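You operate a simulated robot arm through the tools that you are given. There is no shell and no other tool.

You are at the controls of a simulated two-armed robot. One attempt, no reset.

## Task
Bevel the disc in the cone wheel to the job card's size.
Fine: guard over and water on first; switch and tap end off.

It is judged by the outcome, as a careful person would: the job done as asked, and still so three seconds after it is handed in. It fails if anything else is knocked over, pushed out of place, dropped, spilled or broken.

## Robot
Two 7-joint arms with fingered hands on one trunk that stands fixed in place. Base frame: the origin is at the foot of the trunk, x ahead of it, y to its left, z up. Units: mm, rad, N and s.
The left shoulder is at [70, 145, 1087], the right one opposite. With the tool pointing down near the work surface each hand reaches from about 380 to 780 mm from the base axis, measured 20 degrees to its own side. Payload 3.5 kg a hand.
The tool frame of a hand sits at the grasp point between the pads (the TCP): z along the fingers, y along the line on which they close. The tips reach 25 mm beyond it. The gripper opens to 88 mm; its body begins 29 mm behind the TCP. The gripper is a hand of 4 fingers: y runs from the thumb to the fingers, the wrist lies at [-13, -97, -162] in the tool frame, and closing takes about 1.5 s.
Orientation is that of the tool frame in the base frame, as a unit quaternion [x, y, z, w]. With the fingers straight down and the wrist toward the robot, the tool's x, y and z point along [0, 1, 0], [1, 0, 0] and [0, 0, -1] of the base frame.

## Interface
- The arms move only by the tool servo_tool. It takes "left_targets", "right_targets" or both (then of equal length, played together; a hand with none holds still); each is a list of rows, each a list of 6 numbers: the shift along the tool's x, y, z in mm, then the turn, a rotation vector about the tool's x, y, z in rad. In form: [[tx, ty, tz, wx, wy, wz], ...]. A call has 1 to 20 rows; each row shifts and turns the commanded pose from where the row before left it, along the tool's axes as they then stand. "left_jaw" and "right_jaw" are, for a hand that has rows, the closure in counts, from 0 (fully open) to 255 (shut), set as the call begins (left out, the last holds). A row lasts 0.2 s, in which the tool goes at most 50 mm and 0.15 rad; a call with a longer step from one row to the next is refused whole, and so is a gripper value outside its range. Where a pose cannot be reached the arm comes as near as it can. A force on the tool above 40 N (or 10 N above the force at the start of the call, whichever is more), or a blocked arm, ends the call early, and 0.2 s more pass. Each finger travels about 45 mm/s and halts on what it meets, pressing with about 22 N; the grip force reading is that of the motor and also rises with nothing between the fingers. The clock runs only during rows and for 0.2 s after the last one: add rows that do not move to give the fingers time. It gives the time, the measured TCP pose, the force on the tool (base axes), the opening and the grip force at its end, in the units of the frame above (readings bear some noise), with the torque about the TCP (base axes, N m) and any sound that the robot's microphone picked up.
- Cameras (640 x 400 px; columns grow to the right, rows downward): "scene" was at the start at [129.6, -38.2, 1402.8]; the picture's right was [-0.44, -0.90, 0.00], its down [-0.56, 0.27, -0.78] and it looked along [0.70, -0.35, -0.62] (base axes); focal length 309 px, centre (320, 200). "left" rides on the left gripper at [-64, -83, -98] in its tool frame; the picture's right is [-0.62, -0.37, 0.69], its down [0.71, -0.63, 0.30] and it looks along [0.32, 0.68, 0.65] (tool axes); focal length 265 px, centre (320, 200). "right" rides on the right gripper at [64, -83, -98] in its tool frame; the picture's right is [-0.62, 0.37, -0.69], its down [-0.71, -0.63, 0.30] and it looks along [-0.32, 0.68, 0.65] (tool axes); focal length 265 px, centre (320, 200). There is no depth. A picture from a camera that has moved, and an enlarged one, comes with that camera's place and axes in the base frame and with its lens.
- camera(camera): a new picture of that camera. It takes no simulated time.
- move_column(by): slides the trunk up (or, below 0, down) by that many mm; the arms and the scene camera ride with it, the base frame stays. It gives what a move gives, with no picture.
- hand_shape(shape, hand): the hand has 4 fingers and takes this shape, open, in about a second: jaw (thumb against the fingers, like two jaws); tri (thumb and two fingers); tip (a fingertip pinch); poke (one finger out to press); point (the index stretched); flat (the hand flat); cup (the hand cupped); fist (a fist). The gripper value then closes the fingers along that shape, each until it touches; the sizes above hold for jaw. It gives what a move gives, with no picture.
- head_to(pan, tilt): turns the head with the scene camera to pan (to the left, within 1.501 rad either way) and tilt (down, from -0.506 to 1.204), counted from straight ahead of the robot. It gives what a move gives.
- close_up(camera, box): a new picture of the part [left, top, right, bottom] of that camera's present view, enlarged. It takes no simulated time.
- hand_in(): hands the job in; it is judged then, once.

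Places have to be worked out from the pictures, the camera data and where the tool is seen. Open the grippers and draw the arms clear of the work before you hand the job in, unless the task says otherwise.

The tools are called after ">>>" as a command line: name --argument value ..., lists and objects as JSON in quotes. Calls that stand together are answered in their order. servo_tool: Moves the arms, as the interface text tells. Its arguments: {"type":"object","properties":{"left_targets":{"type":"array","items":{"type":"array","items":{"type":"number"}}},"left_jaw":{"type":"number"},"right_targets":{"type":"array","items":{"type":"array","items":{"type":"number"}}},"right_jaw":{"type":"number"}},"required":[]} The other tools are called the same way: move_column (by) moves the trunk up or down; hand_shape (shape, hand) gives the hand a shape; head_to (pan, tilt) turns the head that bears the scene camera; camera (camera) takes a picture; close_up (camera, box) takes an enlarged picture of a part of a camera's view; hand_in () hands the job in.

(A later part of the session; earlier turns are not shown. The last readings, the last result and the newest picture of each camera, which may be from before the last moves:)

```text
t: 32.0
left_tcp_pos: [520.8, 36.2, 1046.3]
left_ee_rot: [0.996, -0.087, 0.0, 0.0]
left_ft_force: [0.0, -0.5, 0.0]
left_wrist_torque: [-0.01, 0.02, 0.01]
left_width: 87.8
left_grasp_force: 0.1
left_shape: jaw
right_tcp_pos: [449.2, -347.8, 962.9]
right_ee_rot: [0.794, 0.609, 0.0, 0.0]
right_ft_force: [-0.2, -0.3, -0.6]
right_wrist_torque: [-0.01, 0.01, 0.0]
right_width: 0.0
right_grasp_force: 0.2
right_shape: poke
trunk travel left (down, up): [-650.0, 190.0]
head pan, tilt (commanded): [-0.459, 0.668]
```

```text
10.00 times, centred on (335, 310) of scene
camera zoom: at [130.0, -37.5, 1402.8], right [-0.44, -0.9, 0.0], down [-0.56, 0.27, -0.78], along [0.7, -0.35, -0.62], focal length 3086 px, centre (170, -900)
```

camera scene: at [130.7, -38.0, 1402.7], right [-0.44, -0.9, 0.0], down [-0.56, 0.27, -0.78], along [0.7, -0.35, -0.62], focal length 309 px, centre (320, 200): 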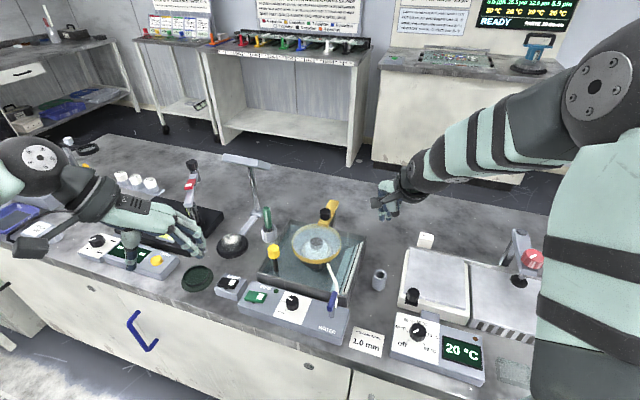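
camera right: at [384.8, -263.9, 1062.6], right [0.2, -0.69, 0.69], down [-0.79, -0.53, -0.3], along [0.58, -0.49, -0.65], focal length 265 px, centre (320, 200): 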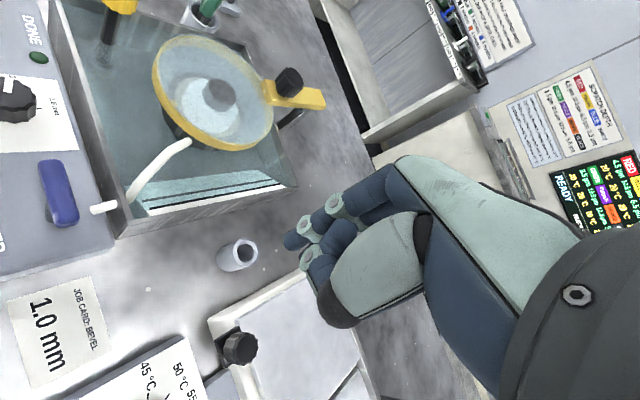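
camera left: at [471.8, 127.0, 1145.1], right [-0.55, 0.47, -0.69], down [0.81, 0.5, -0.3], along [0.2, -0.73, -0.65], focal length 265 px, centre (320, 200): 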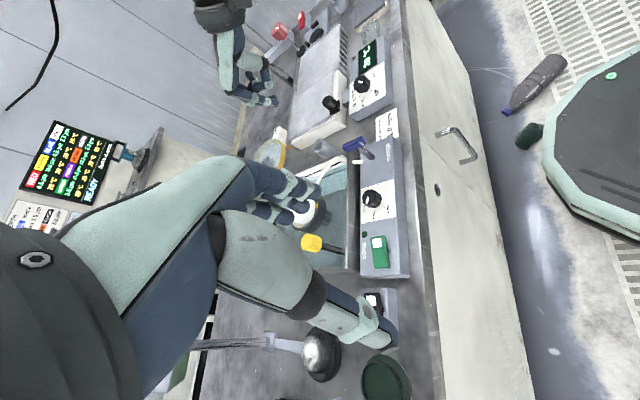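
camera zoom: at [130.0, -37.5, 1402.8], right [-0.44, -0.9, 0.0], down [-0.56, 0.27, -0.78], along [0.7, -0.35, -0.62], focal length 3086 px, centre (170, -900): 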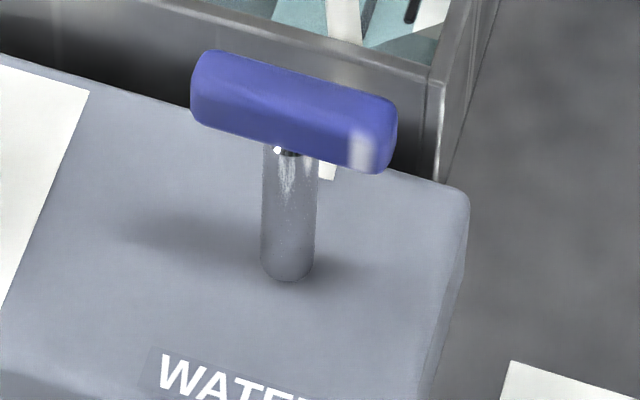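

>>> close_up --camera "scene" --box '[320, 252, 340, 268]'

>>> close_up --camera "right" --box '[170, 120, 210, 160]'

>>> close_up --camera "left" --box '[300, 140, 350, 200]'

```text
16.00 times, centred on (330, 260) of scene
camera zoom: at [130.0, -37.5, 1402.8], right [-0.44, -0.9, 0.0], down [-0.56, 0.27, -0.78], along [0.7, -0.35, -0.62], focal length 4937 px, centre (160, -760)
```

zoom: 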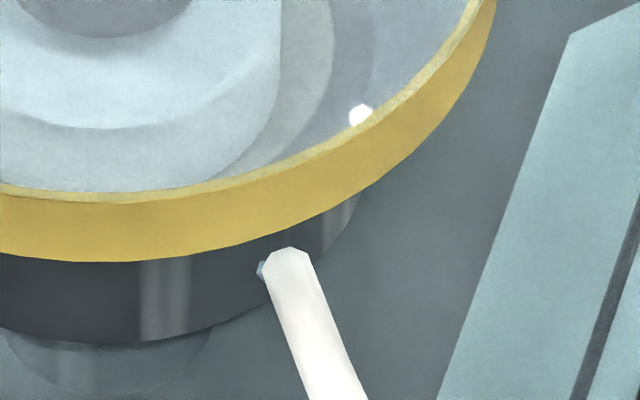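

```text
10.00 times, centred on (190, 140) of right
camera zoom: at [384.8, -263.9, 1062.6], right [0.2, -0.69, 0.69], down [-0.79, -0.53, -0.3], along [0.58, -0.49, -0.65], focal length 2654 px, centre (1620, 800)
```

zoom: 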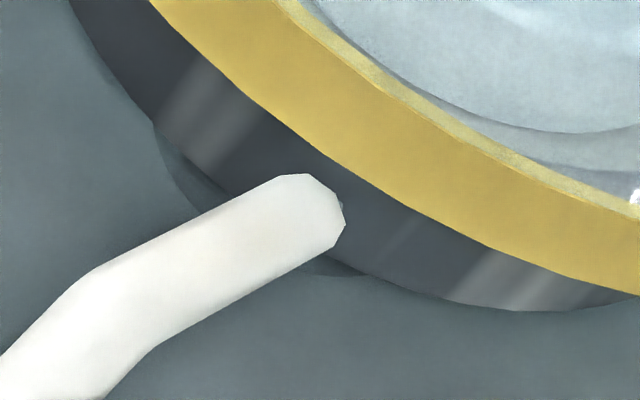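

```text
6.67 times, centred on (325, 170) of left
camera zoom: at [472.2, 127.8, 1144.9], right [-0.55, 0.47, -0.69], down [0.81, 0.5, -0.31], along [0.2, -0.73, -0.65], focal length 1769 px, centre (287, 400)
```

zoom: 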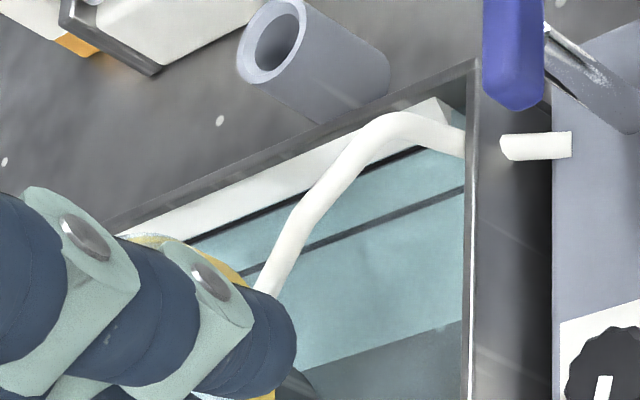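

A bluish stream edge is visible at the spout tip, but the pipe hides most of it from this camera. I'll shift the left hand 100 mm forward to see past its fingers and confirm the stream.

>>> servo_tool --left_targets '[[32.8, -5.8, 0, 0, 0, 0], [32.8, -5.8, 0, 0, 0, 0], [32.8, -5.8, 0, 0, 0, 0], [0, 0, 0, 0, 0, 0]]'

>>> camera --camera "left"

>>> close_up --camera "left" --box '[310, 80, 430, 230]'

```text
t: 32.8
left_tcp_pos: [610.4, 24.7, 1042.7]
left_ee_rot: [0.998, -0.068, 0.0, 0.008]
left_ft_force: [2.9, -31.0, -37.3]
left_wrist_torque: [-0.55, -1.77, 1.45]
left_width: 87.7
left_grasp_force: 0.1
left_shape: jaw
left hand out of reach, approached as far as the arm can: row 3
right_tcp_pos: [449.2, -348.6, 962.3]
right_ee_rot: [0.794, 0.608, -0.001, -0.001]
right_ft_force: [0.4, -0.1, -0.7]
right_wrist_torque: [0.0, -0.01, 0.01]
right_width: 0.1
right_grasp_force: 0.1
right_shape: poke
trunk travel left (down, up): [-650.0, 190.0]
head pan, tilt (commanded): [-0.459, 0.668]
stopped in row 3 (left hand): the force on the tool passed its limit at 264 N (the readings are from after the stop); the commanded pose is now the measured one
```

```text
taken
camera left: at [558.4, 116.8, 1139.2], right [-0.56, 0.44, -0.7], down [0.79, 0.52, -0.31], along [0.23, -0.73, -0.64], focal length 265 px, centre (320, 200)
```

left: 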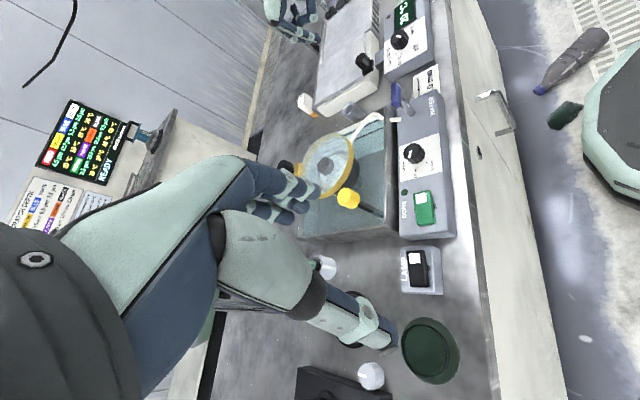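

```text
2.67 times, centred on (370, 155) of left
camera zoom: at [558.4, 116.8, 1139.2], right [-0.56, 0.44, -0.7], down [0.79, 0.52, -0.31], along [0.23, -0.73, -0.64], focal length 708 px, centre (187, 320)
```

zoom: 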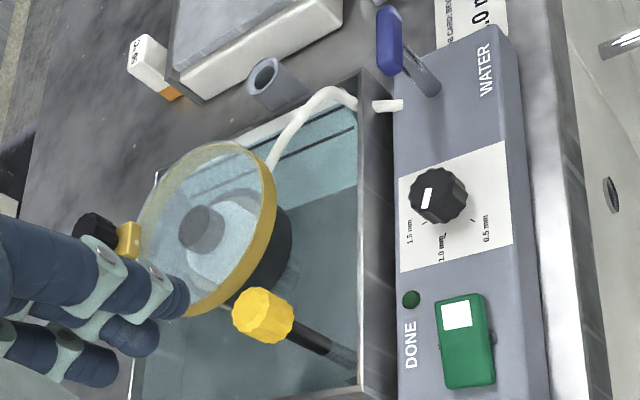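

The left hand met something (a force spike). I'll look at the scene at once to see what it touched before moving anything.

>>> camera --camera "scene"

>>> close_up --camera "scene" --box '[130, 120, 300, 260]'

>>> close_up --camera "right" --box '[0, 0, 320, 200]'

```text
taken
camera scene: at [130.7, -40.2, 1402.7], right [-0.44, -0.9, 0.0], down [-0.56, 0.28, -0.78], along [0.7, -0.35, -0.62], focal length 309 px, centre (320, 200)
```

scene: 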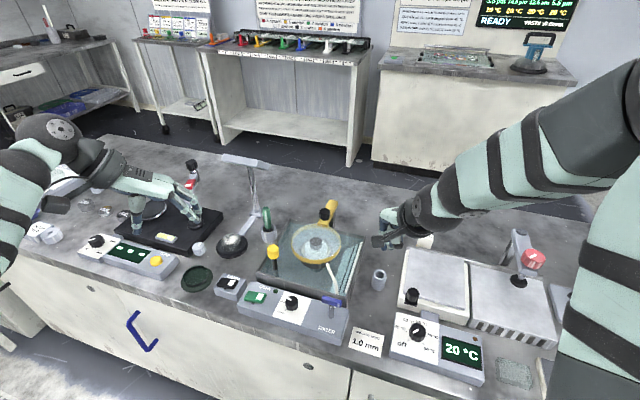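

```text
2.86 times, centred on (215, 190) of scene
camera zoom: at [130.7, -40.2, 1402.7], right [-0.44, -0.9, 0.0], down [-0.56, 0.28, -0.78], along [0.7, -0.35, -0.62], focal length 882 px, centre (620, 229)
```

zoom: 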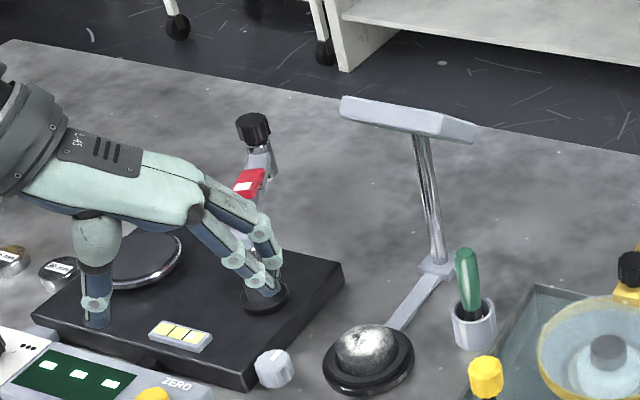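

```text
2.00 times, centred on (160, 100) of right
camera zoom: at [385.5, -265.6, 1061.8], right [0.2, -0.69, 0.69], down [-0.79, -0.53, -0.3], along [0.58, -0.49, -0.65], focal length 531 px, centre (640, 400)
```

zoom: 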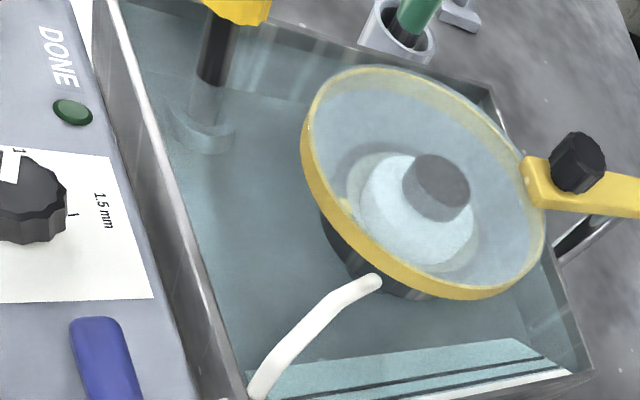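

Nothing in the scene appears displaced: the lamp head is at about (825,−168,990), 200 mm from the hand, and the message says the arm reached its limit. I'll check the spout from this view right away, plus a comparison of the surrounding objects.

>>> close_up --camera "left" --box '[335, 125, 370, 160]'

>>> close_up --camera "scene" --box '[0, 80, 200, 260]'

>>> close_up --camera "left" --box '[200, 140, 480, 400]'

```text
11.43 times, centred on (352, 142) of left
camera zoom: at [558.4, 116.8, 1139.2], right [-0.56, 0.44, -0.7], down [0.79, 0.52, -0.31], along [0.23, -0.73, -0.64], focal length 3033 px, centre (-51, 857)
```

zoom: 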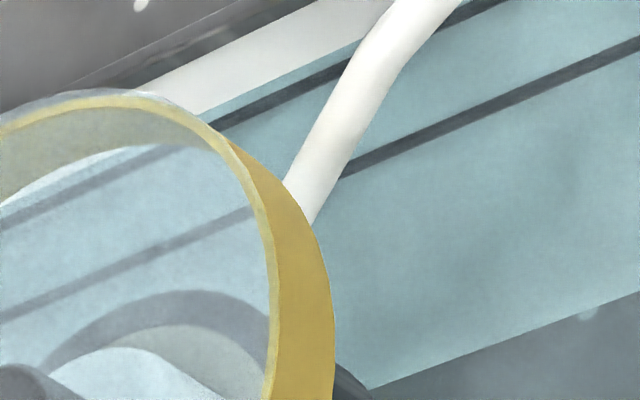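

```text
2.22 times, centred on (100, 170) of scene
camera zoom: at [130.7, -40.2, 1402.7], right [-0.44, -0.9, 0.0], down [-0.56, 0.28, -0.78], along [0.7, -0.35, -0.62], focal length 686 px, centre (809, 267)
```

zoom: 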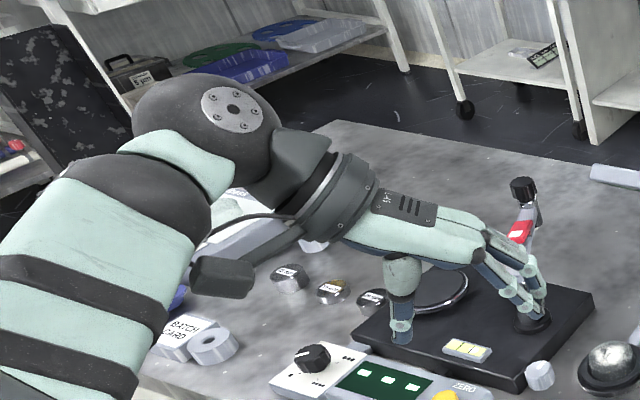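

```text
1.54 times, centred on (340, 270) of left
camera zoom: at [558.4, 116.8, 1139.2], right [-0.56, 0.44, -0.7], down [0.79, 0.52, -0.31], along [0.23, -0.73, -0.64], focal length 408 px, centre (289, 92)
```

zoom: 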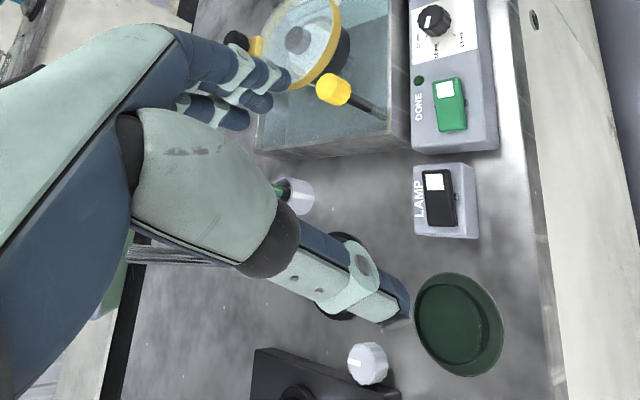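

No object is near the left fingers; it was the arm's own limit. I'll ease the left hand back the way it came in small steps.

>>> servo_tool --left_targets '[[-10, 1, 0, 0, 0, 0], [-15, 1, 0, 0, 0, 0], [-20, 1, 0, 0, 0, 0], [-25, 1, 0, 0, 0, 0.02], [-25, 1, 0, 0, 0, 0.02], [0, 0, 0, 0, 0, 0]]'

>>> camera --camera "scene"

>>> camera --camera "left"

```text
t: 34.2
left_tcp_pos: [515.7, 34.6, 1041.7]
left_ee_rot: [0.996, -0.09, -0.002, 0.007]
left_ft_force: [0.0, -0.3, 0.0]
left_wrist_torque: [0.02, 0.02, 0.03]
left_width: 87.8
left_grasp_force: 0.0
left_shape: jaw
right_tcp_pos: [448.8, -347.8, 963.1]
right_ee_rot: [0.793, 0.609, 0.0, 0.0]
right_ft_force: [0.3, 0.6, 1.0]
right_wrist_torque: [0.01, 0.01, 0.02]
right_width: 0.1
right_grasp_force: 0.0
right_shape: poke
trunk travel left (down, up): [-650.0, 190.0]
head pan, tilt (commanded): [-0.459, 0.668]
```

```text
taken
camera scene: at [130.4, -38.1, 1402.7], right [-0.44, -0.9, 0.0], down [-0.56, 0.27, -0.78], along [0.7, -0.35, -0.62], focal length 309 px, centre (320, 200)
```

scene: 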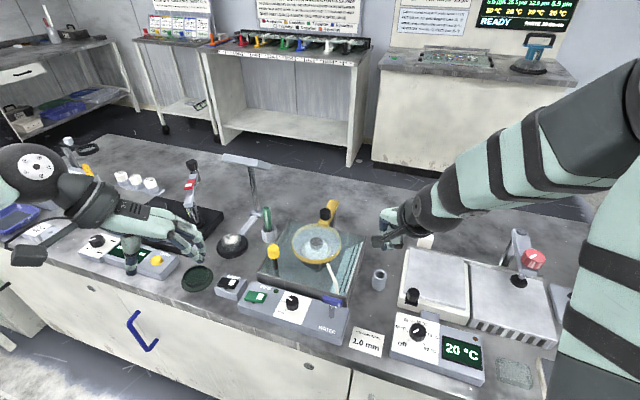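

```text
taken
camera left: at [467.2, 130.3, 1139.4], right [-0.55, 0.46, -0.7], down [0.81, 0.49, -0.32], along [0.19, -0.74, -0.65], focal length 265 px, centre (320, 200)
```

left: 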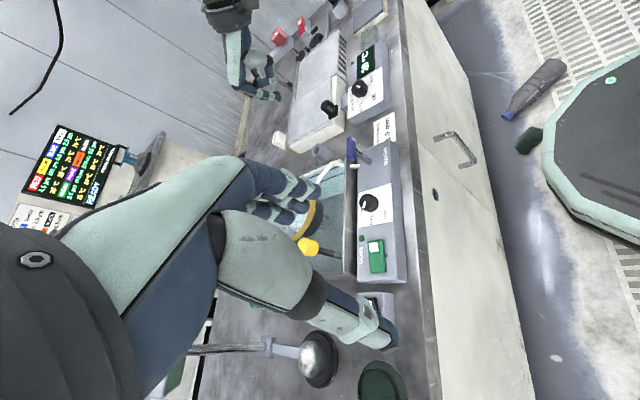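

Left arm is unloaded again and everything stands where it was. Before going to the switch I move the left hand back and up so the hands cannot meet, and turn the right hand by 40° so its wrist stays on the right side.

>>> servo_tool --left_targets '[[-5.4, -29.5, -15, 0, 0, 0], [-5.4, -29.5, -15, 0, 0, 0], [-5.4, -29.5, -15, 0, 0, 0], [-5.4, -29.5, -15, 0, 0, 0], [0, 0, 0, 0, 0, 0], [0, 0, 0, 0, 0, 0]]' --right_targets '[[0, 0, 0, 0, 0, -0.14], [0, 0, 0, 0, 0, -0.14], [0, 0, 0, 0, 0, -0.14], [0, 0, 0, 0, 0, -0.14], [0, 0, 0, 0, 0, -0.14], [0, 0, 0, 0, 0, 0]]'

>>> camera --camera "left"

>>> close_up --camera "scene" --box '[225, 275, 305, 325]'

```text
t: 35.6
left_tcp_pos: [515.6, 156.9, 1099.9]
left_ee_rot: [0.996, -0.09, -0.003, 0.007]
left_ft_force: [-0.5, 0.1, 0.2]
left_wrist_torque: [0.0, 0.0, 0.03]
left_width: 88.0
left_grasp_force: 0.1
left_shape: jaw
right_tcp_pos: [447.8, -346.1, 963.8]
right_ee_rot: [0.536, 0.844, -0.001, 0.001]
right_ft_force: [-0.7, -0.4, 1.0]
right_wrist_torque: [0.01, -0.01, 0.03]
right_width: 0.0
right_grasp_force: 0.0
right_shape: poke
trunk travel left (down, up): [-650.0, 190.0]
head pan, tilt (commanded): [-0.459, 0.668]
```

```text
taken
camera left: at [467.0, 251.2, 1197.4], right [-0.55, 0.46, -0.7], down [0.81, 0.49, -0.31], along [0.19, -0.74, -0.65], focal length 265 px, centre (320, 200)
```

left: 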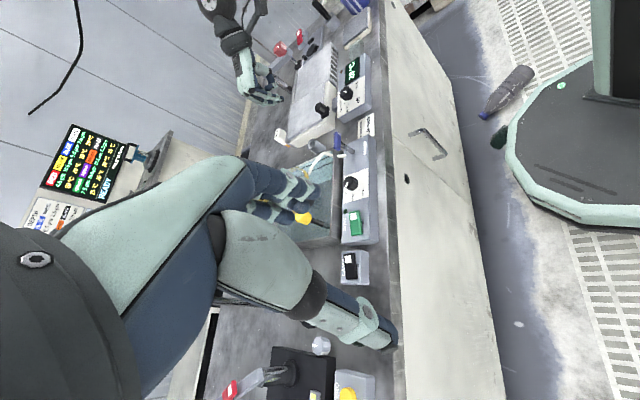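

```text
8.00 times, centred on (265, 300) of scene
camera zoom: at [129.3, -37.7, 1402.9], right [-0.44, -0.9, 0.0], down [-0.56, 0.27, -0.79], along [0.7, -0.35, -0.62], focal length 2468 px, centre (760, -600)
```

zoom: 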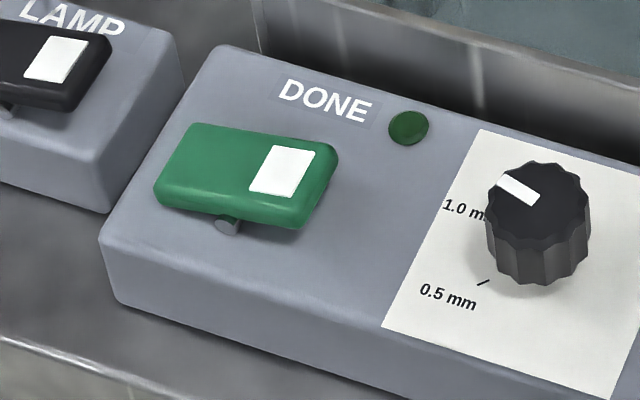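

Now I bring the poke finger above the white (raised) end of the green rocker, about (557,−101), staying at z≈900.

>>> servo_tool --right_targets '[[25, 29, 5, 0, 0, 0], [25, 29, 5, 0, 0, 0], [25, 29, 5, 0, 0, 0], [25, 29, 10, 0, 0, 0], [25, 29, 12, 0, 0, 0], [25, 29, 13, 0, 0, 0], [24.8, 29.2, 13.8, 0, 0, 0], [0, 0, 0, 0, 0, 0]]'

>>> close_up --camera "scene" --box '[210, 240, 320, 330]'

>>> close_up --camera "left" --box '[300, 140, 400, 280]'

>>> camera --camera "right"

```text
t: 37.4
left_tcp_pos: [514.9, 155.2, 1101.3]
left_ee_rot: [0.996, -0.09, -0.001, 0.006]
left_ft_force: [0.2, 0.4, 1.0]
left_wrist_torque: [0.01, -0.01, 0.01]
left_width: 88.1
left_grasp_force: 0.2
left_shape: jaw
right_tcp_pos: [557.4, -101.8, 899.1]
right_ee_rot: [0.537, 0.844, 0.0, 0.0]
right_ft_force: [0.2, 0.1, 0.2]
right_wrist_torque: [0.01, -0.01, 0.0]
right_width: 0.1
right_grasp_force: 0.0
right_shape: poke
trunk travel left (down, up): [-650.0, 190.0]
head pan, tilt (commanded): [-0.459, 0.668]
```

```text
4.44 times, centred on (265, 285) of scene
camera zoom: at [128.9, -39.0, 1402.9], right [-0.44, -0.9, 0.0], down [-0.56, 0.27, -0.78], along [0.7, -0.35, -0.62], focal length 1371 px, centre (564, -178)
```

zoom: 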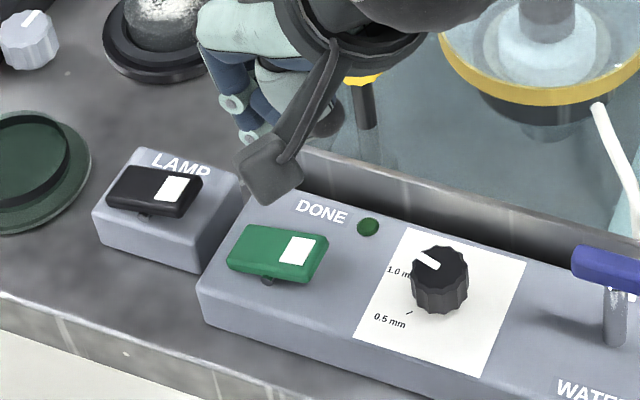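

```text
2.86 times, centred on (350, 210) of left
camera zoom: at [466.6, 250.0, 1197.8], right [-0.55, 0.47, -0.7], down [0.81, 0.49, -0.31], along [0.19, -0.74, -0.65], focal length 758 px, centre (234, 171)
```

zoom: 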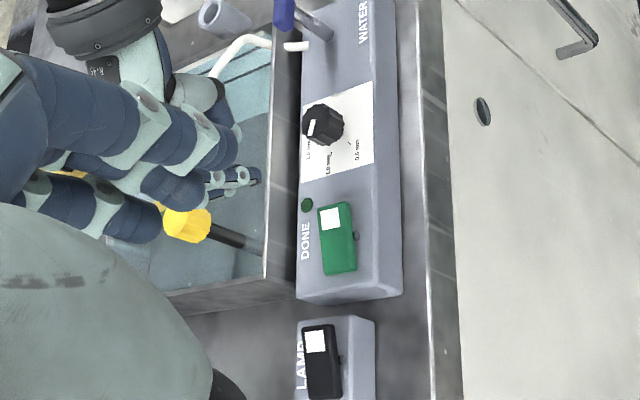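

```text
taken
camera right: at [455.6, -80.4, 998.6], right [0.6, -0.41, 0.69], down [-0.27, -0.91, -0.3], along [0.76, 0.0, -0.65], focal length 265 px, centre (320, 200)
```

right: 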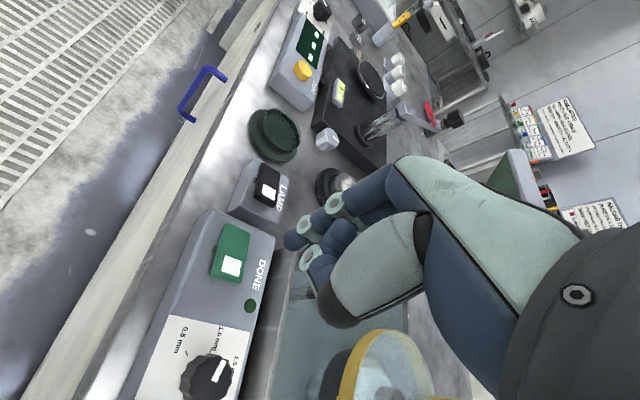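

The right camera confirms the white patch at about (558,−100, 798), directly under the finger, and the DONE lamp stays visible to the scene camera. I descend to just above the rocker.

>>> servo_tool --right_targets '[[0, 0, 25, 0, 0, 0], [0, 0, 22, 0, 0, 0], [0, 0, 12, 0, 0, 0], [0, 0, 6, 0, 0, 0], [0, 0, 0, 0, 0, 0]]'

>>> close_up --camera "scene" --box '[225, 270, 305, 325]'

>>> close_up --camera "left" --box '[320, 190, 380, 250]'

>>> close_up --camera "right" --box '[200, 150, 360, 300]'

```text
t: 38.6
left_tcp_pos: [514.8, 156.5, 1100.3]
left_ee_rot: [0.996, -0.089, -0.001, 0.007]
left_ft_force: [0.9, 0.4, 0.2]
left_wrist_torque: [0.03, 0.0, 0.03]
left_width: 87.9
left_grasp_force: 0.0
left_shape: jaw
right_tcp_pos: [558.7, -102.5, 834.1]
right_ee_rot: [0.537, 0.844, 0.0, 0.0]
right_ft_force: [0.0, 0.0, 0.3]
right_wrist_torque: [-0.01, 0.0, -0.01]
right_width: 0.0
right_grasp_force: 0.2
right_shape: poke
trunk travel left (down, up): [-650.0, 190.0]
head pan, tilt (commanded): [-0.459, 0.668]
```

```text
7.27 times, centred on (265, 298) of scene
camera zoom: at [129.5, -38.1, 1402.8], right [-0.44, -0.9, 0.0], down [-0.56, 0.27, -0.78], along [0.7, -0.35, -0.62], focal length 2244 px, centre (720, -509)
```

zoom: 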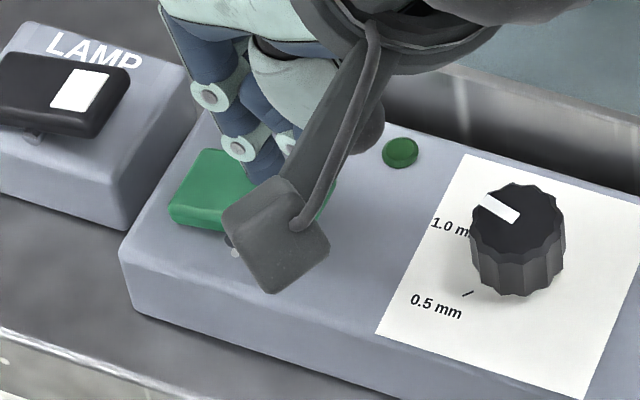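

```text
6.67 times, centred on (350, 220) of left
camera zoom: at [467.1, 250.7, 1197.4], right [-0.55, 0.46, -0.7], down [0.81, 0.49, -0.31], along [0.19, -0.74, -0.65], focal length 1769 px, centre (120, 67)
```

zoom: 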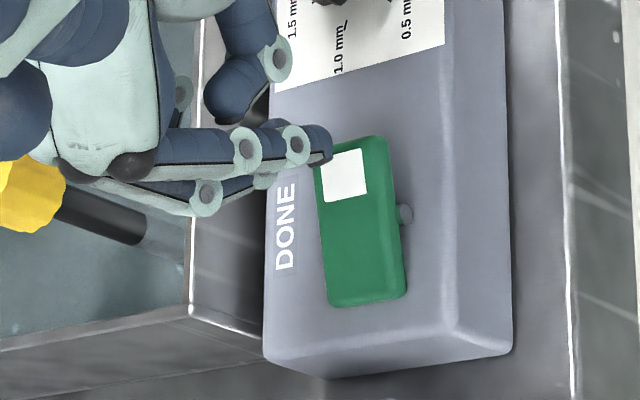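

```text
2.67 times, centred on (280, 225) of right
camera zoom: at [455.7, -80.3, 933.4], right [0.6, -0.4, 0.69], down [-0.27, -0.91, -0.3], along [0.76, 0.0, -0.65], focal length 708 px, centre (427, 133)
```

zoom: 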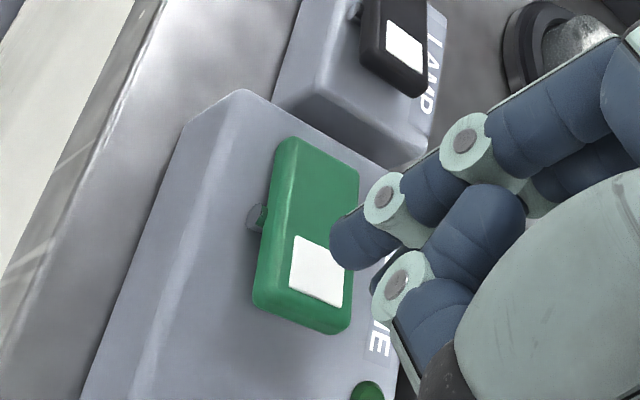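

The tip is right over the white end with ~10 mm to go. I press down in 3 mm steps.

>>> servo_tool --right_targets '[[0, 0, 3, 0, 0, 0], [0, 0, 3, 0, 0, 0], [0, 0, 3, 0, 0, 0], [0, 0, 3, 0, 0, 0], [0, 0, 3, 0, 0, 0]]'

>>> close_up --camera "left" --box '[320, 190, 380, 250]'

>>> close_up --camera "right" --box '[200, 150, 360, 300]'

>>> close_up --camera "scene" --box '[225, 220, 365, 330]'

```text
t: 39.8
left_tcp_pos: [515.4, 156.8, 1101.3]
left_ee_rot: [0.996, -0.09, -0.002, 0.007]
left_ft_force: [0.2, -0.6, 0.6]
left_wrist_torque: [0.02, 0.01, -0.02]
left_width: 88.0
left_grasp_force: 0.0
left_shape: jaw
right_tcp_pos: [557.3, -102.1, 819.1]
right_ee_rot: [0.536, 0.844, 0.0, 0.0]
right_ft_force: [0.6, -0.2, -0.5]
right_wrist_torque: [0.01, 0.0, -0.01]
right_width: 0.0
right_grasp_force: 0.0
right_shape: poke
trunk travel left (down, up): [-650.0, 190.0]
head pan, tilt (commanded): [-0.459, 0.668]
```

```text
6.67 times, centred on (350, 220) of left
camera zoom: at [467.3, 250.8, 1197.3], right [-0.55, 0.46, -0.7], down [0.81, 0.49, -0.31], along [0.19, -0.74, -0.65], focal length 1769 px, centre (120, 67)
```

zoom: 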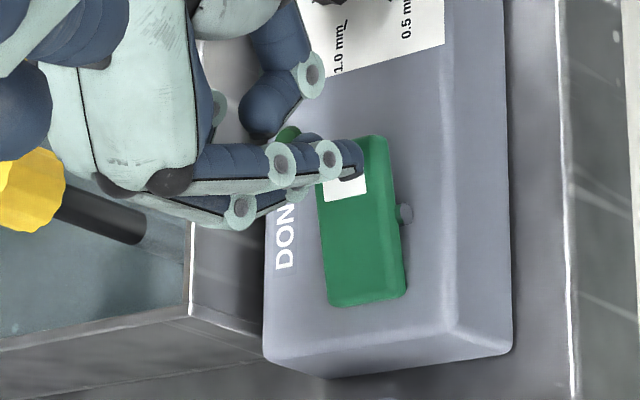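

```text
2.67 times, centred on (280, 225) of right
camera zoom: at [455.8, -80.2, 918.3], right [0.6, -0.4, 0.69], down [-0.27, -0.91, -0.3], along [0.76, 0.0, -0.65], focal length 708 px, centre (427, 133)
```

zoom: 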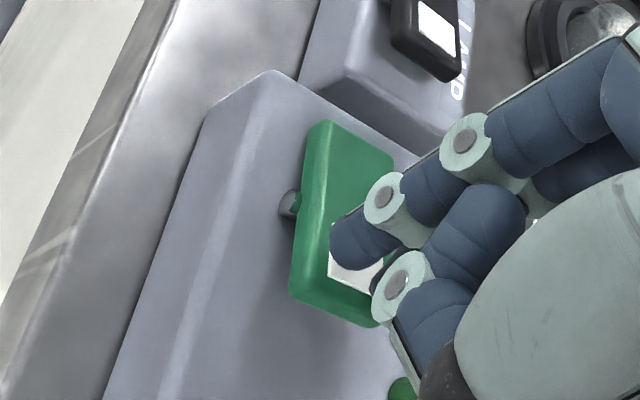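

```text
3.64 times, centred on (295, 275) of scene
camera zoom: at [129.7, -38.1, 1402.8], right [-0.44, -0.9, 0.0], down [-0.56, 0.27, -0.78], along [0.7, -0.35, -0.62], focal length 1122 px, centre (411, -73)
```

zoom: 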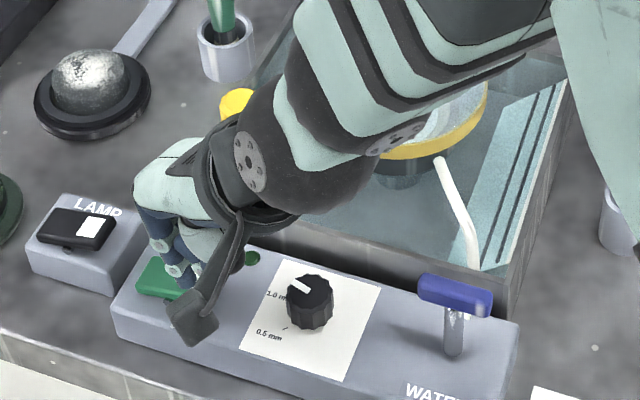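

Very close, no force yet. I keep pressing in small steps.

>>> servo_tool --right_targets '[[0, 0, 2, 0, 0, 0], [0, 0, 2, 0, 0, 0], [0, 0, 2, 0, 0, 0], [0, 0, 2, 0, 0, 0]]'

>>> close_up --camera "left" --box '[320, 190, 380, 250]'

>>> close_up --camera "scene" --box '[225, 220, 365, 330]'

```text
t: 40.8
left_tcp_pos: [515.0, 155.9, 1100.8]
left_ee_rot: [0.996, -0.09, -0.003, 0.007]
left_ft_force: [0.7, 0.6, -0.6]
left_wrist_torque: [-0.03, 0.05, 0.02]
left_width: 87.7
left_grasp_force: 0.1
left_shape: jaw
right_tcp_pos: [558.6, -102.2, 812.2]
right_ee_rot: [0.537, 0.844, 0.0, -0.001]
right_ft_force: [-0.7, -0.5, 0.1]
right_wrist_torque: [0.0, 0.01, 0.02]
right_width: 0.0
right_grasp_force: 0.0
right_shape: poke
trunk travel left (down, up): [-650.0, 190.0]
head pan, tilt (commanded): [-0.459, 0.668]
```

```text
6.67 times, centred on (350, 220) of left
camera zoom: at [467.2, 250.7, 1197.3], right [-0.55, 0.46, -0.7], down [0.81, 0.49, -0.31], along [0.19, -0.74, -0.65], focal length 1769 px, centre (120, 67)
```

zoom: 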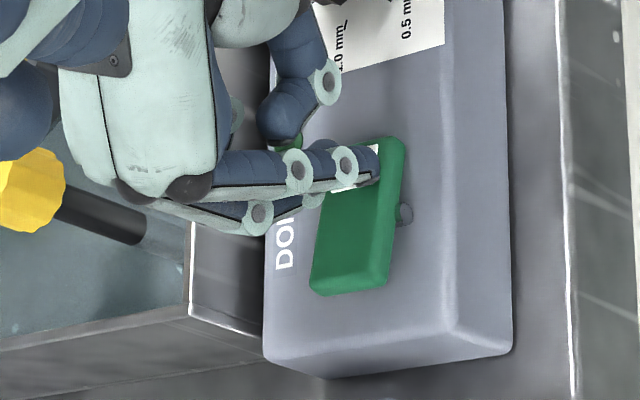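

```text
3.64 times, centred on (295, 275) of scene
camera zoom: at [129.6, -38.1, 1402.8], right [-0.44, -0.9, 0.0], down [-0.56, 0.27, -0.78], along [0.7, -0.35, -0.62], focal length 1122 px, centre (411, -73)
```

zoom: 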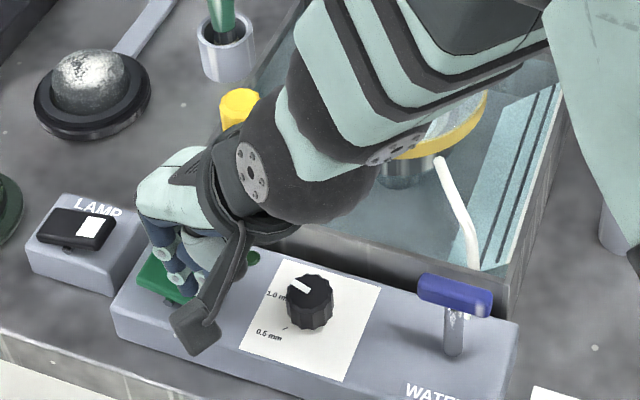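

The rocker tipped over — the machine is switched on. I lift the finger and hover over the opposite (off) end, watching the DONE lamp.

>>> servo_tool --right_targets '[[0, 0, -15, 0, 0, 0], [0, 0, -15, 0, 0, 0], [10, 23.5, 0, 0, 0, 0]]'

>>> close_up --camera "scene" --box '[225, 210, 365, 330]'

>>> close_up --camera "left" --box '[310, 170, 390, 250]'

```text
t: 41.6
left_tcp_pos: [515.8, 157.4, 1100.4]
left_ee_rot: [0.996, -0.091, -0.002, 0.007]
left_ft_force: [1.4, 0.0, 0.1]
left_wrist_torque: [-0.01, 0.02, 0.0]
left_width: 88.1
left_grasp_force: 0.1
left_shape: jaw
right_tcp_pos: [575.7, -82.3, 841.0]
right_ee_rot: [0.537, 0.843, -0.001, -0.001]
right_ft_force: [-0.2, 1.0, 0.4]
right_wrist_torque: [0.0, 0.02, 0.02]
right_width: 0.0
right_grasp_force: 0.0
right_shape: poke
trunk travel left (down, up): [-650.0, 190.0]
head pan, tilt (commanded): [-0.459, 0.668]
```

```text
3.33 times, centred on (295, 270) of scene
camera zoom: at [131.0, -36.9, 1402.7], right [-0.44, -0.9, 0.0], down [-0.56, 0.27, -0.78], along [0.7, -0.35, -0.62], focal length 1029 px, centre (403, -33)
```

zoom: 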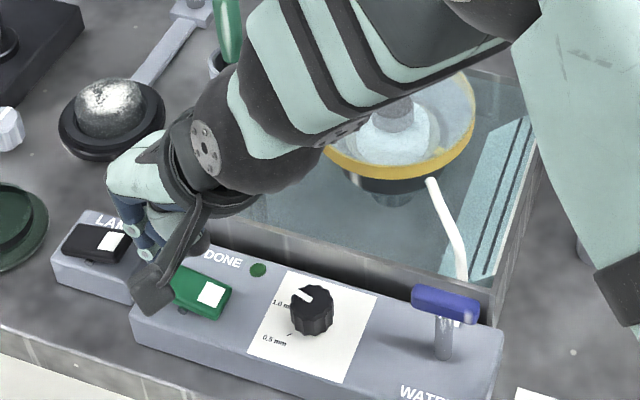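

```text
5.00 times, centred on (350, 210) of left
camera zoom: at [468.4, 251.8, 1196.5], right [-0.55, 0.46, -0.7], down [0.81, 0.49, -0.32], along [0.19, -0.74, -0.64], focal length 1327 px, centre (170, 150)
```

zoom: 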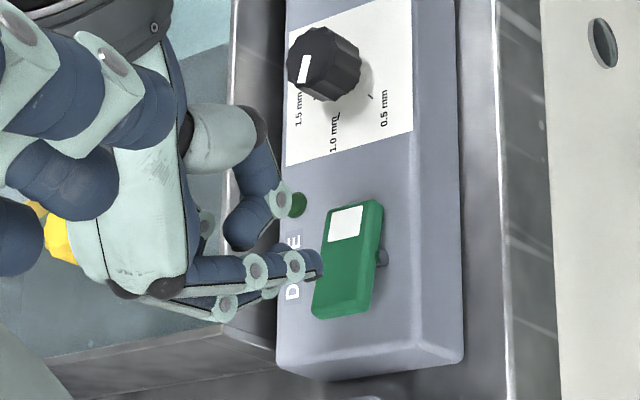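

DONE lamp is still dark. I wait briefly and check that the wheel is turning and the lamp's state.

>>> servo_tool --right_targets '[[0, 0, 0, 0, 0, 0]]'

>>> close_up --camera "scene" --box '[270, 210, 350, 310]'

>>> close_up --camera "scene" --box '[240, 280, 300, 310]'

```text
t: 42.0
left_tcp_pos: [515.9, 157.0, 1099.8]
left_ee_rot: [0.996, -0.09, -0.001, 0.007]
left_ft_force: [0.0, -0.1, -0.1]
left_wrist_torque: [-0.01, 0.01, 0.01]
left_width: 87.5
left_grasp_force: 0.1
left_shape: jaw
right_tcp_pos: [574.0, -82.8, 841.7]
right_ee_rot: [0.537, 0.844, 0.001, 0.001]
right_ft_force: [0.3, 0.7, -0.2]
right_wrist_torque: [0.0, -0.01, -0.01]
right_width: 0.0
right_grasp_force: 0.0
right_shape: poke
trunk travel left (down, up): [-650.0, 190.0]
head pan, tilt (commanded): [-0.459, 0.668]
```

```text
4.00 times, centred on (310, 260) of scene
camera zoom: at [129.6, -38.1, 1402.8], right [-0.44, -0.9, 0.0], down [-0.56, 0.27, -0.78], along [0.7, -0.35, -0.62], focal length 1234 px, centre (360, -40)
```

zoom: 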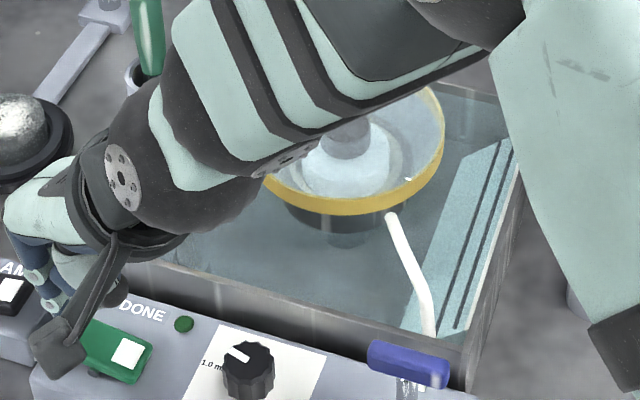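

```text
10.67 times, centred on (270, 295) of scene
camera zoom: at [129.6, -38.1, 1402.8], right [-0.44, -0.9, 0.0], down [-0.56, 0.27, -0.78], along [0.7, -0.35, -0.62], focal length 3291 px, centre (853, -813)
```

zoom: 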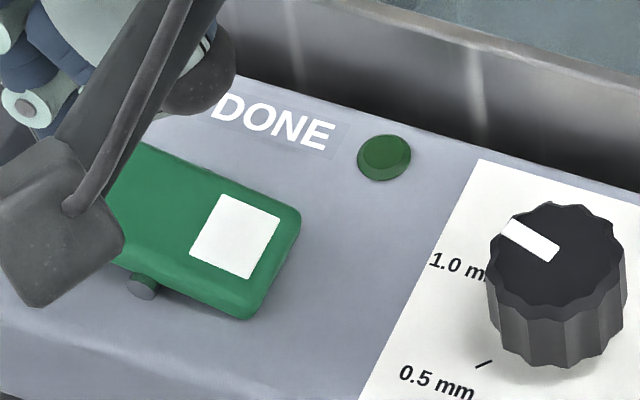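

The white end is down (on), lamp still dark. I keep polling in short intervals.

>>> servo_tool --right_targets '[[0, 0, 0, 0, 0, 0], [0, 0, 0, 0, 0, 0]]'

>>> close_up --camera "scene" --box '[255, 210, 355, 310]'

>>> close_up --camera "right" --box '[180, 180, 460, 400]'

```text
t: 42.6
left_tcp_pos: [515.6, 156.2, 1100.1]
left_ee_rot: [0.996, -0.09, -0.003, 0.007]
left_ft_force: [0.9, -0.3, -0.5]
left_wrist_torque: [-0.02, 0.01, -0.02]
left_width: 87.9
left_grasp_force: 0.0
left_shape: jaw
right_tcp_pos: [575.2, -82.9, 841.3]
right_ee_rot: [0.537, 0.844, 0.001, -0.001]
right_ft_force: [-0.1, -0.5, 0.5]
right_wrist_torque: [0.0, 0.01, -0.01]
right_width: 0.0
right_grasp_force: 0.2
right_shape: poke
trunk travel left (down, up): [-650.0, 190.0]
head pan, tilt (commanded): [-0.459, 0.668]
```

```text
4.00 times, centred on (305, 260) of scene
camera zoom: at [129.8, -38.0, 1402.8], right [-0.44, -0.9, 0.0], down [-0.56, 0.27, -0.78], along [0.7, -0.35, -0.62], focal length 1234 px, centre (380, -40)
```

zoom: 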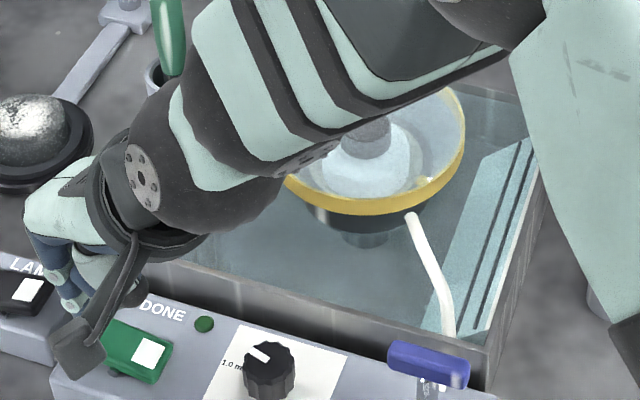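

```text
1.82 times, centred on (320, 290) of right
camera zoom: at [471.9, -60.7, 939.7], right [0.6, -0.4, 0.69], down [-0.27, -0.91, -0.3], along [0.76, 0.0, -0.65], focal length 483 px, centre (320, 36)
```

zoom: 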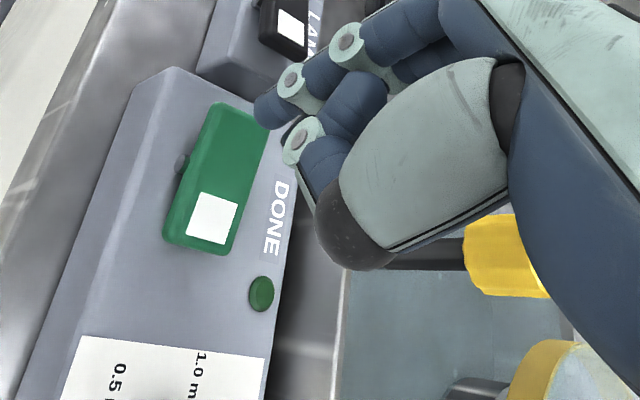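

The wheel's yellow mark has moved, so it is turning. DONE still dark; continuing to poll.

>>> servo_tool --right_targets '[[0, 0, 0, 0, 0, 0], [0, 0, 0, 0, 0, 0]]'

>>> close_up --camera "scene" --box '[255, 210, 355, 310]'

```text
t: 43.2
left_tcp_pos: [515.5, 155.6, 1099.9]
left_ee_rot: [0.996, -0.089, -0.002, 0.007]
left_ft_force: [-1.2, -0.5, -0.1]
left_wrist_torque: [0.01, -0.05, -0.01]
left_width: 87.7
left_grasp_force: 0.0
left_shape: jaw
right_tcp_pos: [576.3, -81.4, 840.6]
right_ee_rot: [0.537, 0.844, 0.0, 0.0]
right_ft_force: [0.1, -0.4, 0.6]
right_wrist_torque: [0.0, 0.0, 0.01]
right_width: 0.1
right_grasp_force: 0.0
right_shape: poke
trunk travel left (down, up): [-650.0, 190.0]
head pan, tilt (commanded): [-0.459, 0.668]
```

```text
4.00 times, centred on (305, 260) of scene
camera zoom: at [129.7, -38.0, 1402.8], right [-0.44, -0.9, 0.0], down [-0.56, 0.27, -0.78], along [0.7, -0.35, -0.62], focal length 1234 px, centre (380, -40)
```

zoom: 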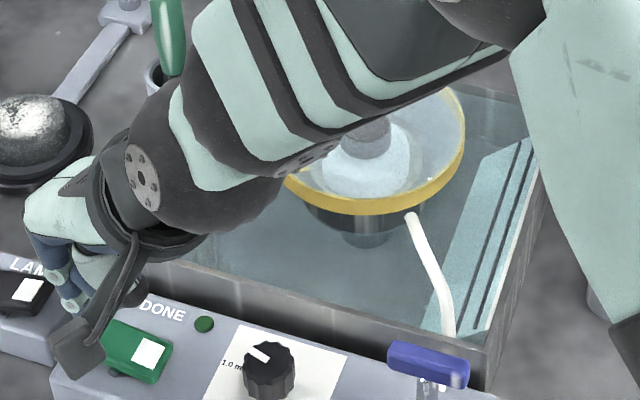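

The wheel spins and DONE is still dark; continuing.

>>> servo_tool --right_targets '[[0, 0, 0, 0, 0, 0], [0, 0, 0, 0, 0, 0], [0, 0, 0, 0, 0, 0]]'

>>> close_up --camera "scene" --box '[255, 210, 355, 310]'

```text
t: 44.0
left_tcp_pos: [514.7, 156.0, 1099.7]
left_ee_rot: [0.996, -0.09, -0.002, 0.007]
left_ft_force: [0.2, -0.7, -0.1]
left_wrist_torque: [-0.01, 0.03, 0.0]
left_width: 87.8
left_grasp_force: 0.0
left_shape: jaw
right_tcp_pos: [574.1, -82.9, 840.4]
right_ee_rot: [0.537, 0.844, 0.0, 0.0]
right_ft_force: [-0.7, -0.2, 0.4]
right_wrist_torque: [0.03, -0.04, -0.03]
right_width: 0.1
right_grasp_force: 0.0
right_shape: poke
trunk travel left (down, up): [-650.0, 190.0]
head pan, tilt (commanded): [-0.459, 0.668]
```

```text
4.00 times, centred on (305, 260) of scene
camera zoom: at [129.7, -38.1, 1402.8], right [-0.44, -0.9, 0.0], down [-0.56, 0.27, -0.78], along [0.7, -0.35, -0.62], focal length 1234 px, centre (380, -40)
```

zoom: 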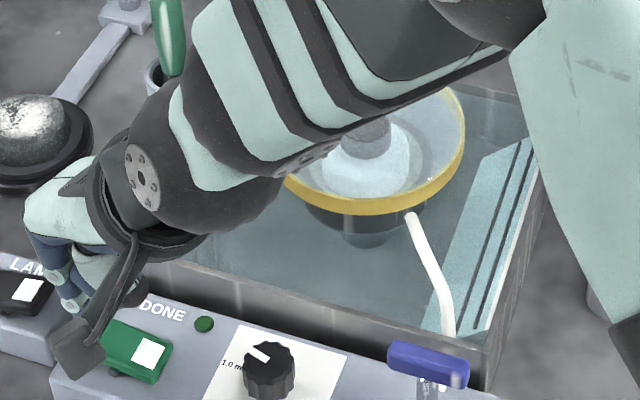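

Still running. Continuing to wait in short steps.

>>> servo_tool --right_targets '[[0, 0, 0, 0, 0, 0], [0, 0, 0, 0, 0, 0], [0, 0, 0, 0, 0, 0], [0, 0, 0, 0, 0, 0]]'

>>> close_up --camera "scene" --box '[255, 210, 355, 310]'

```text
t: 45.0
left_tcp_pos: [515.2, 157.5, 1100.1]
left_ee_rot: [0.996, -0.09, -0.002, 0.007]
left_ft_force: [-0.7, 0.0, -0.5]
left_wrist_torque: [-0.05, -0.04, 0.02]
left_width: 87.9
left_grasp_force: 0.1
left_shape: jaw
right_tcp_pos: [574.9, -82.7, 839.8]
right_ee_rot: [0.536, 0.844, 0.0, 0.0]
right_ft_force: [-0.1, -0.3, -0.4]
right_wrist_torque: [0.04, -0.01, -0.06]
right_width: 0.1
right_grasp_force: 0.0
right_shape: poke
trunk travel left (down, up): [-650.0, 190.0]
head pan, tilt (commanded): [-0.459, 0.668]
```

```text
4.00 times, centred on (305, 260) of scene
camera zoom: at [129.7, -38.1, 1402.8], right [-0.44, -0.9, 0.0], down [-0.56, 0.27, -0.78], along [0.7, -0.35, -0.62], focal length 1234 px, centre (380, -40)
```

zoom: 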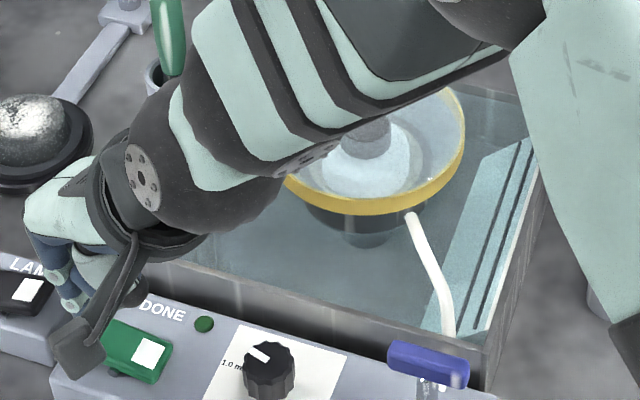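

>>> servo_tool --right_targets '[[0, 0, 0, 0, 0, 0], [0, 0, 0, 0, 0, 0], [0, 0, 0, 0, 0, 0], [0, 0, 0, 0, 0, 0]]'

>>> close_up --camera "scene" --box '[260, 280, 310, 310]'

>>> close_up --camera "scene" --box '[300, 225, 350, 275]'

```text
t: 46.0
left_tcp_pos: [515.4, 157.2, 1099.2]
left_ee_rot: [0.996, -0.09, -0.001, 0.006]
left_ft_force: [-0.2, -0.6, -0.4]
left_wrist_torque: [-0.01, 0.01, -0.01]
left_width: 87.9
left_grasp_force: 0.0
left_shape: jaw
right_tcp_pos: [574.4, -82.4, 839.9]
right_ee_rot: [0.536, 0.844, 0.0, 0.001]
right_ft_force: [0.0, 0.0, -0.4]
right_wrist_torque: [0.03, -0.01, -0.02]
right_width: 0.0
right_grasp_force: 0.1
right_shape: poke
trunk travel left (down, up): [-650.0, 190.0]
head pan, tilt (commanded): [-0.459, 0.668]
```

```text
12.80 times, centred on (285, 295) of scene
camera zoom: at [129.7, -38.1, 1402.8], right [-0.44, -0.9, 0.0], down [-0.56, 0.27, -0.78], along [0.7, -0.35, -0.62], focal length 3950 px, centre (768, -1016)
```

zoom: 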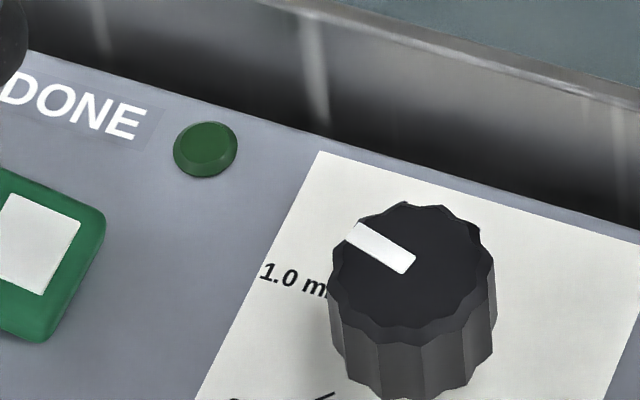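

```text
8.00 times, centred on (325, 250) of scene
camera zoom: at [129.7, -38.1, 1402.8], right [-0.44, -0.9, 0.0], down [-0.56, 0.27, -0.78], along [0.7, -0.35, -0.62], focal length 2468 px, centre (280, -200)
```

zoom: 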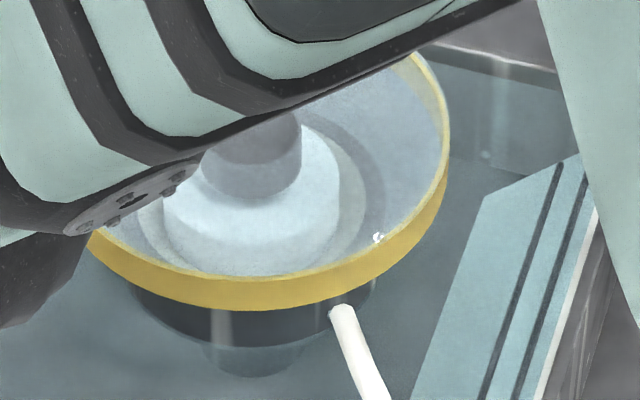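

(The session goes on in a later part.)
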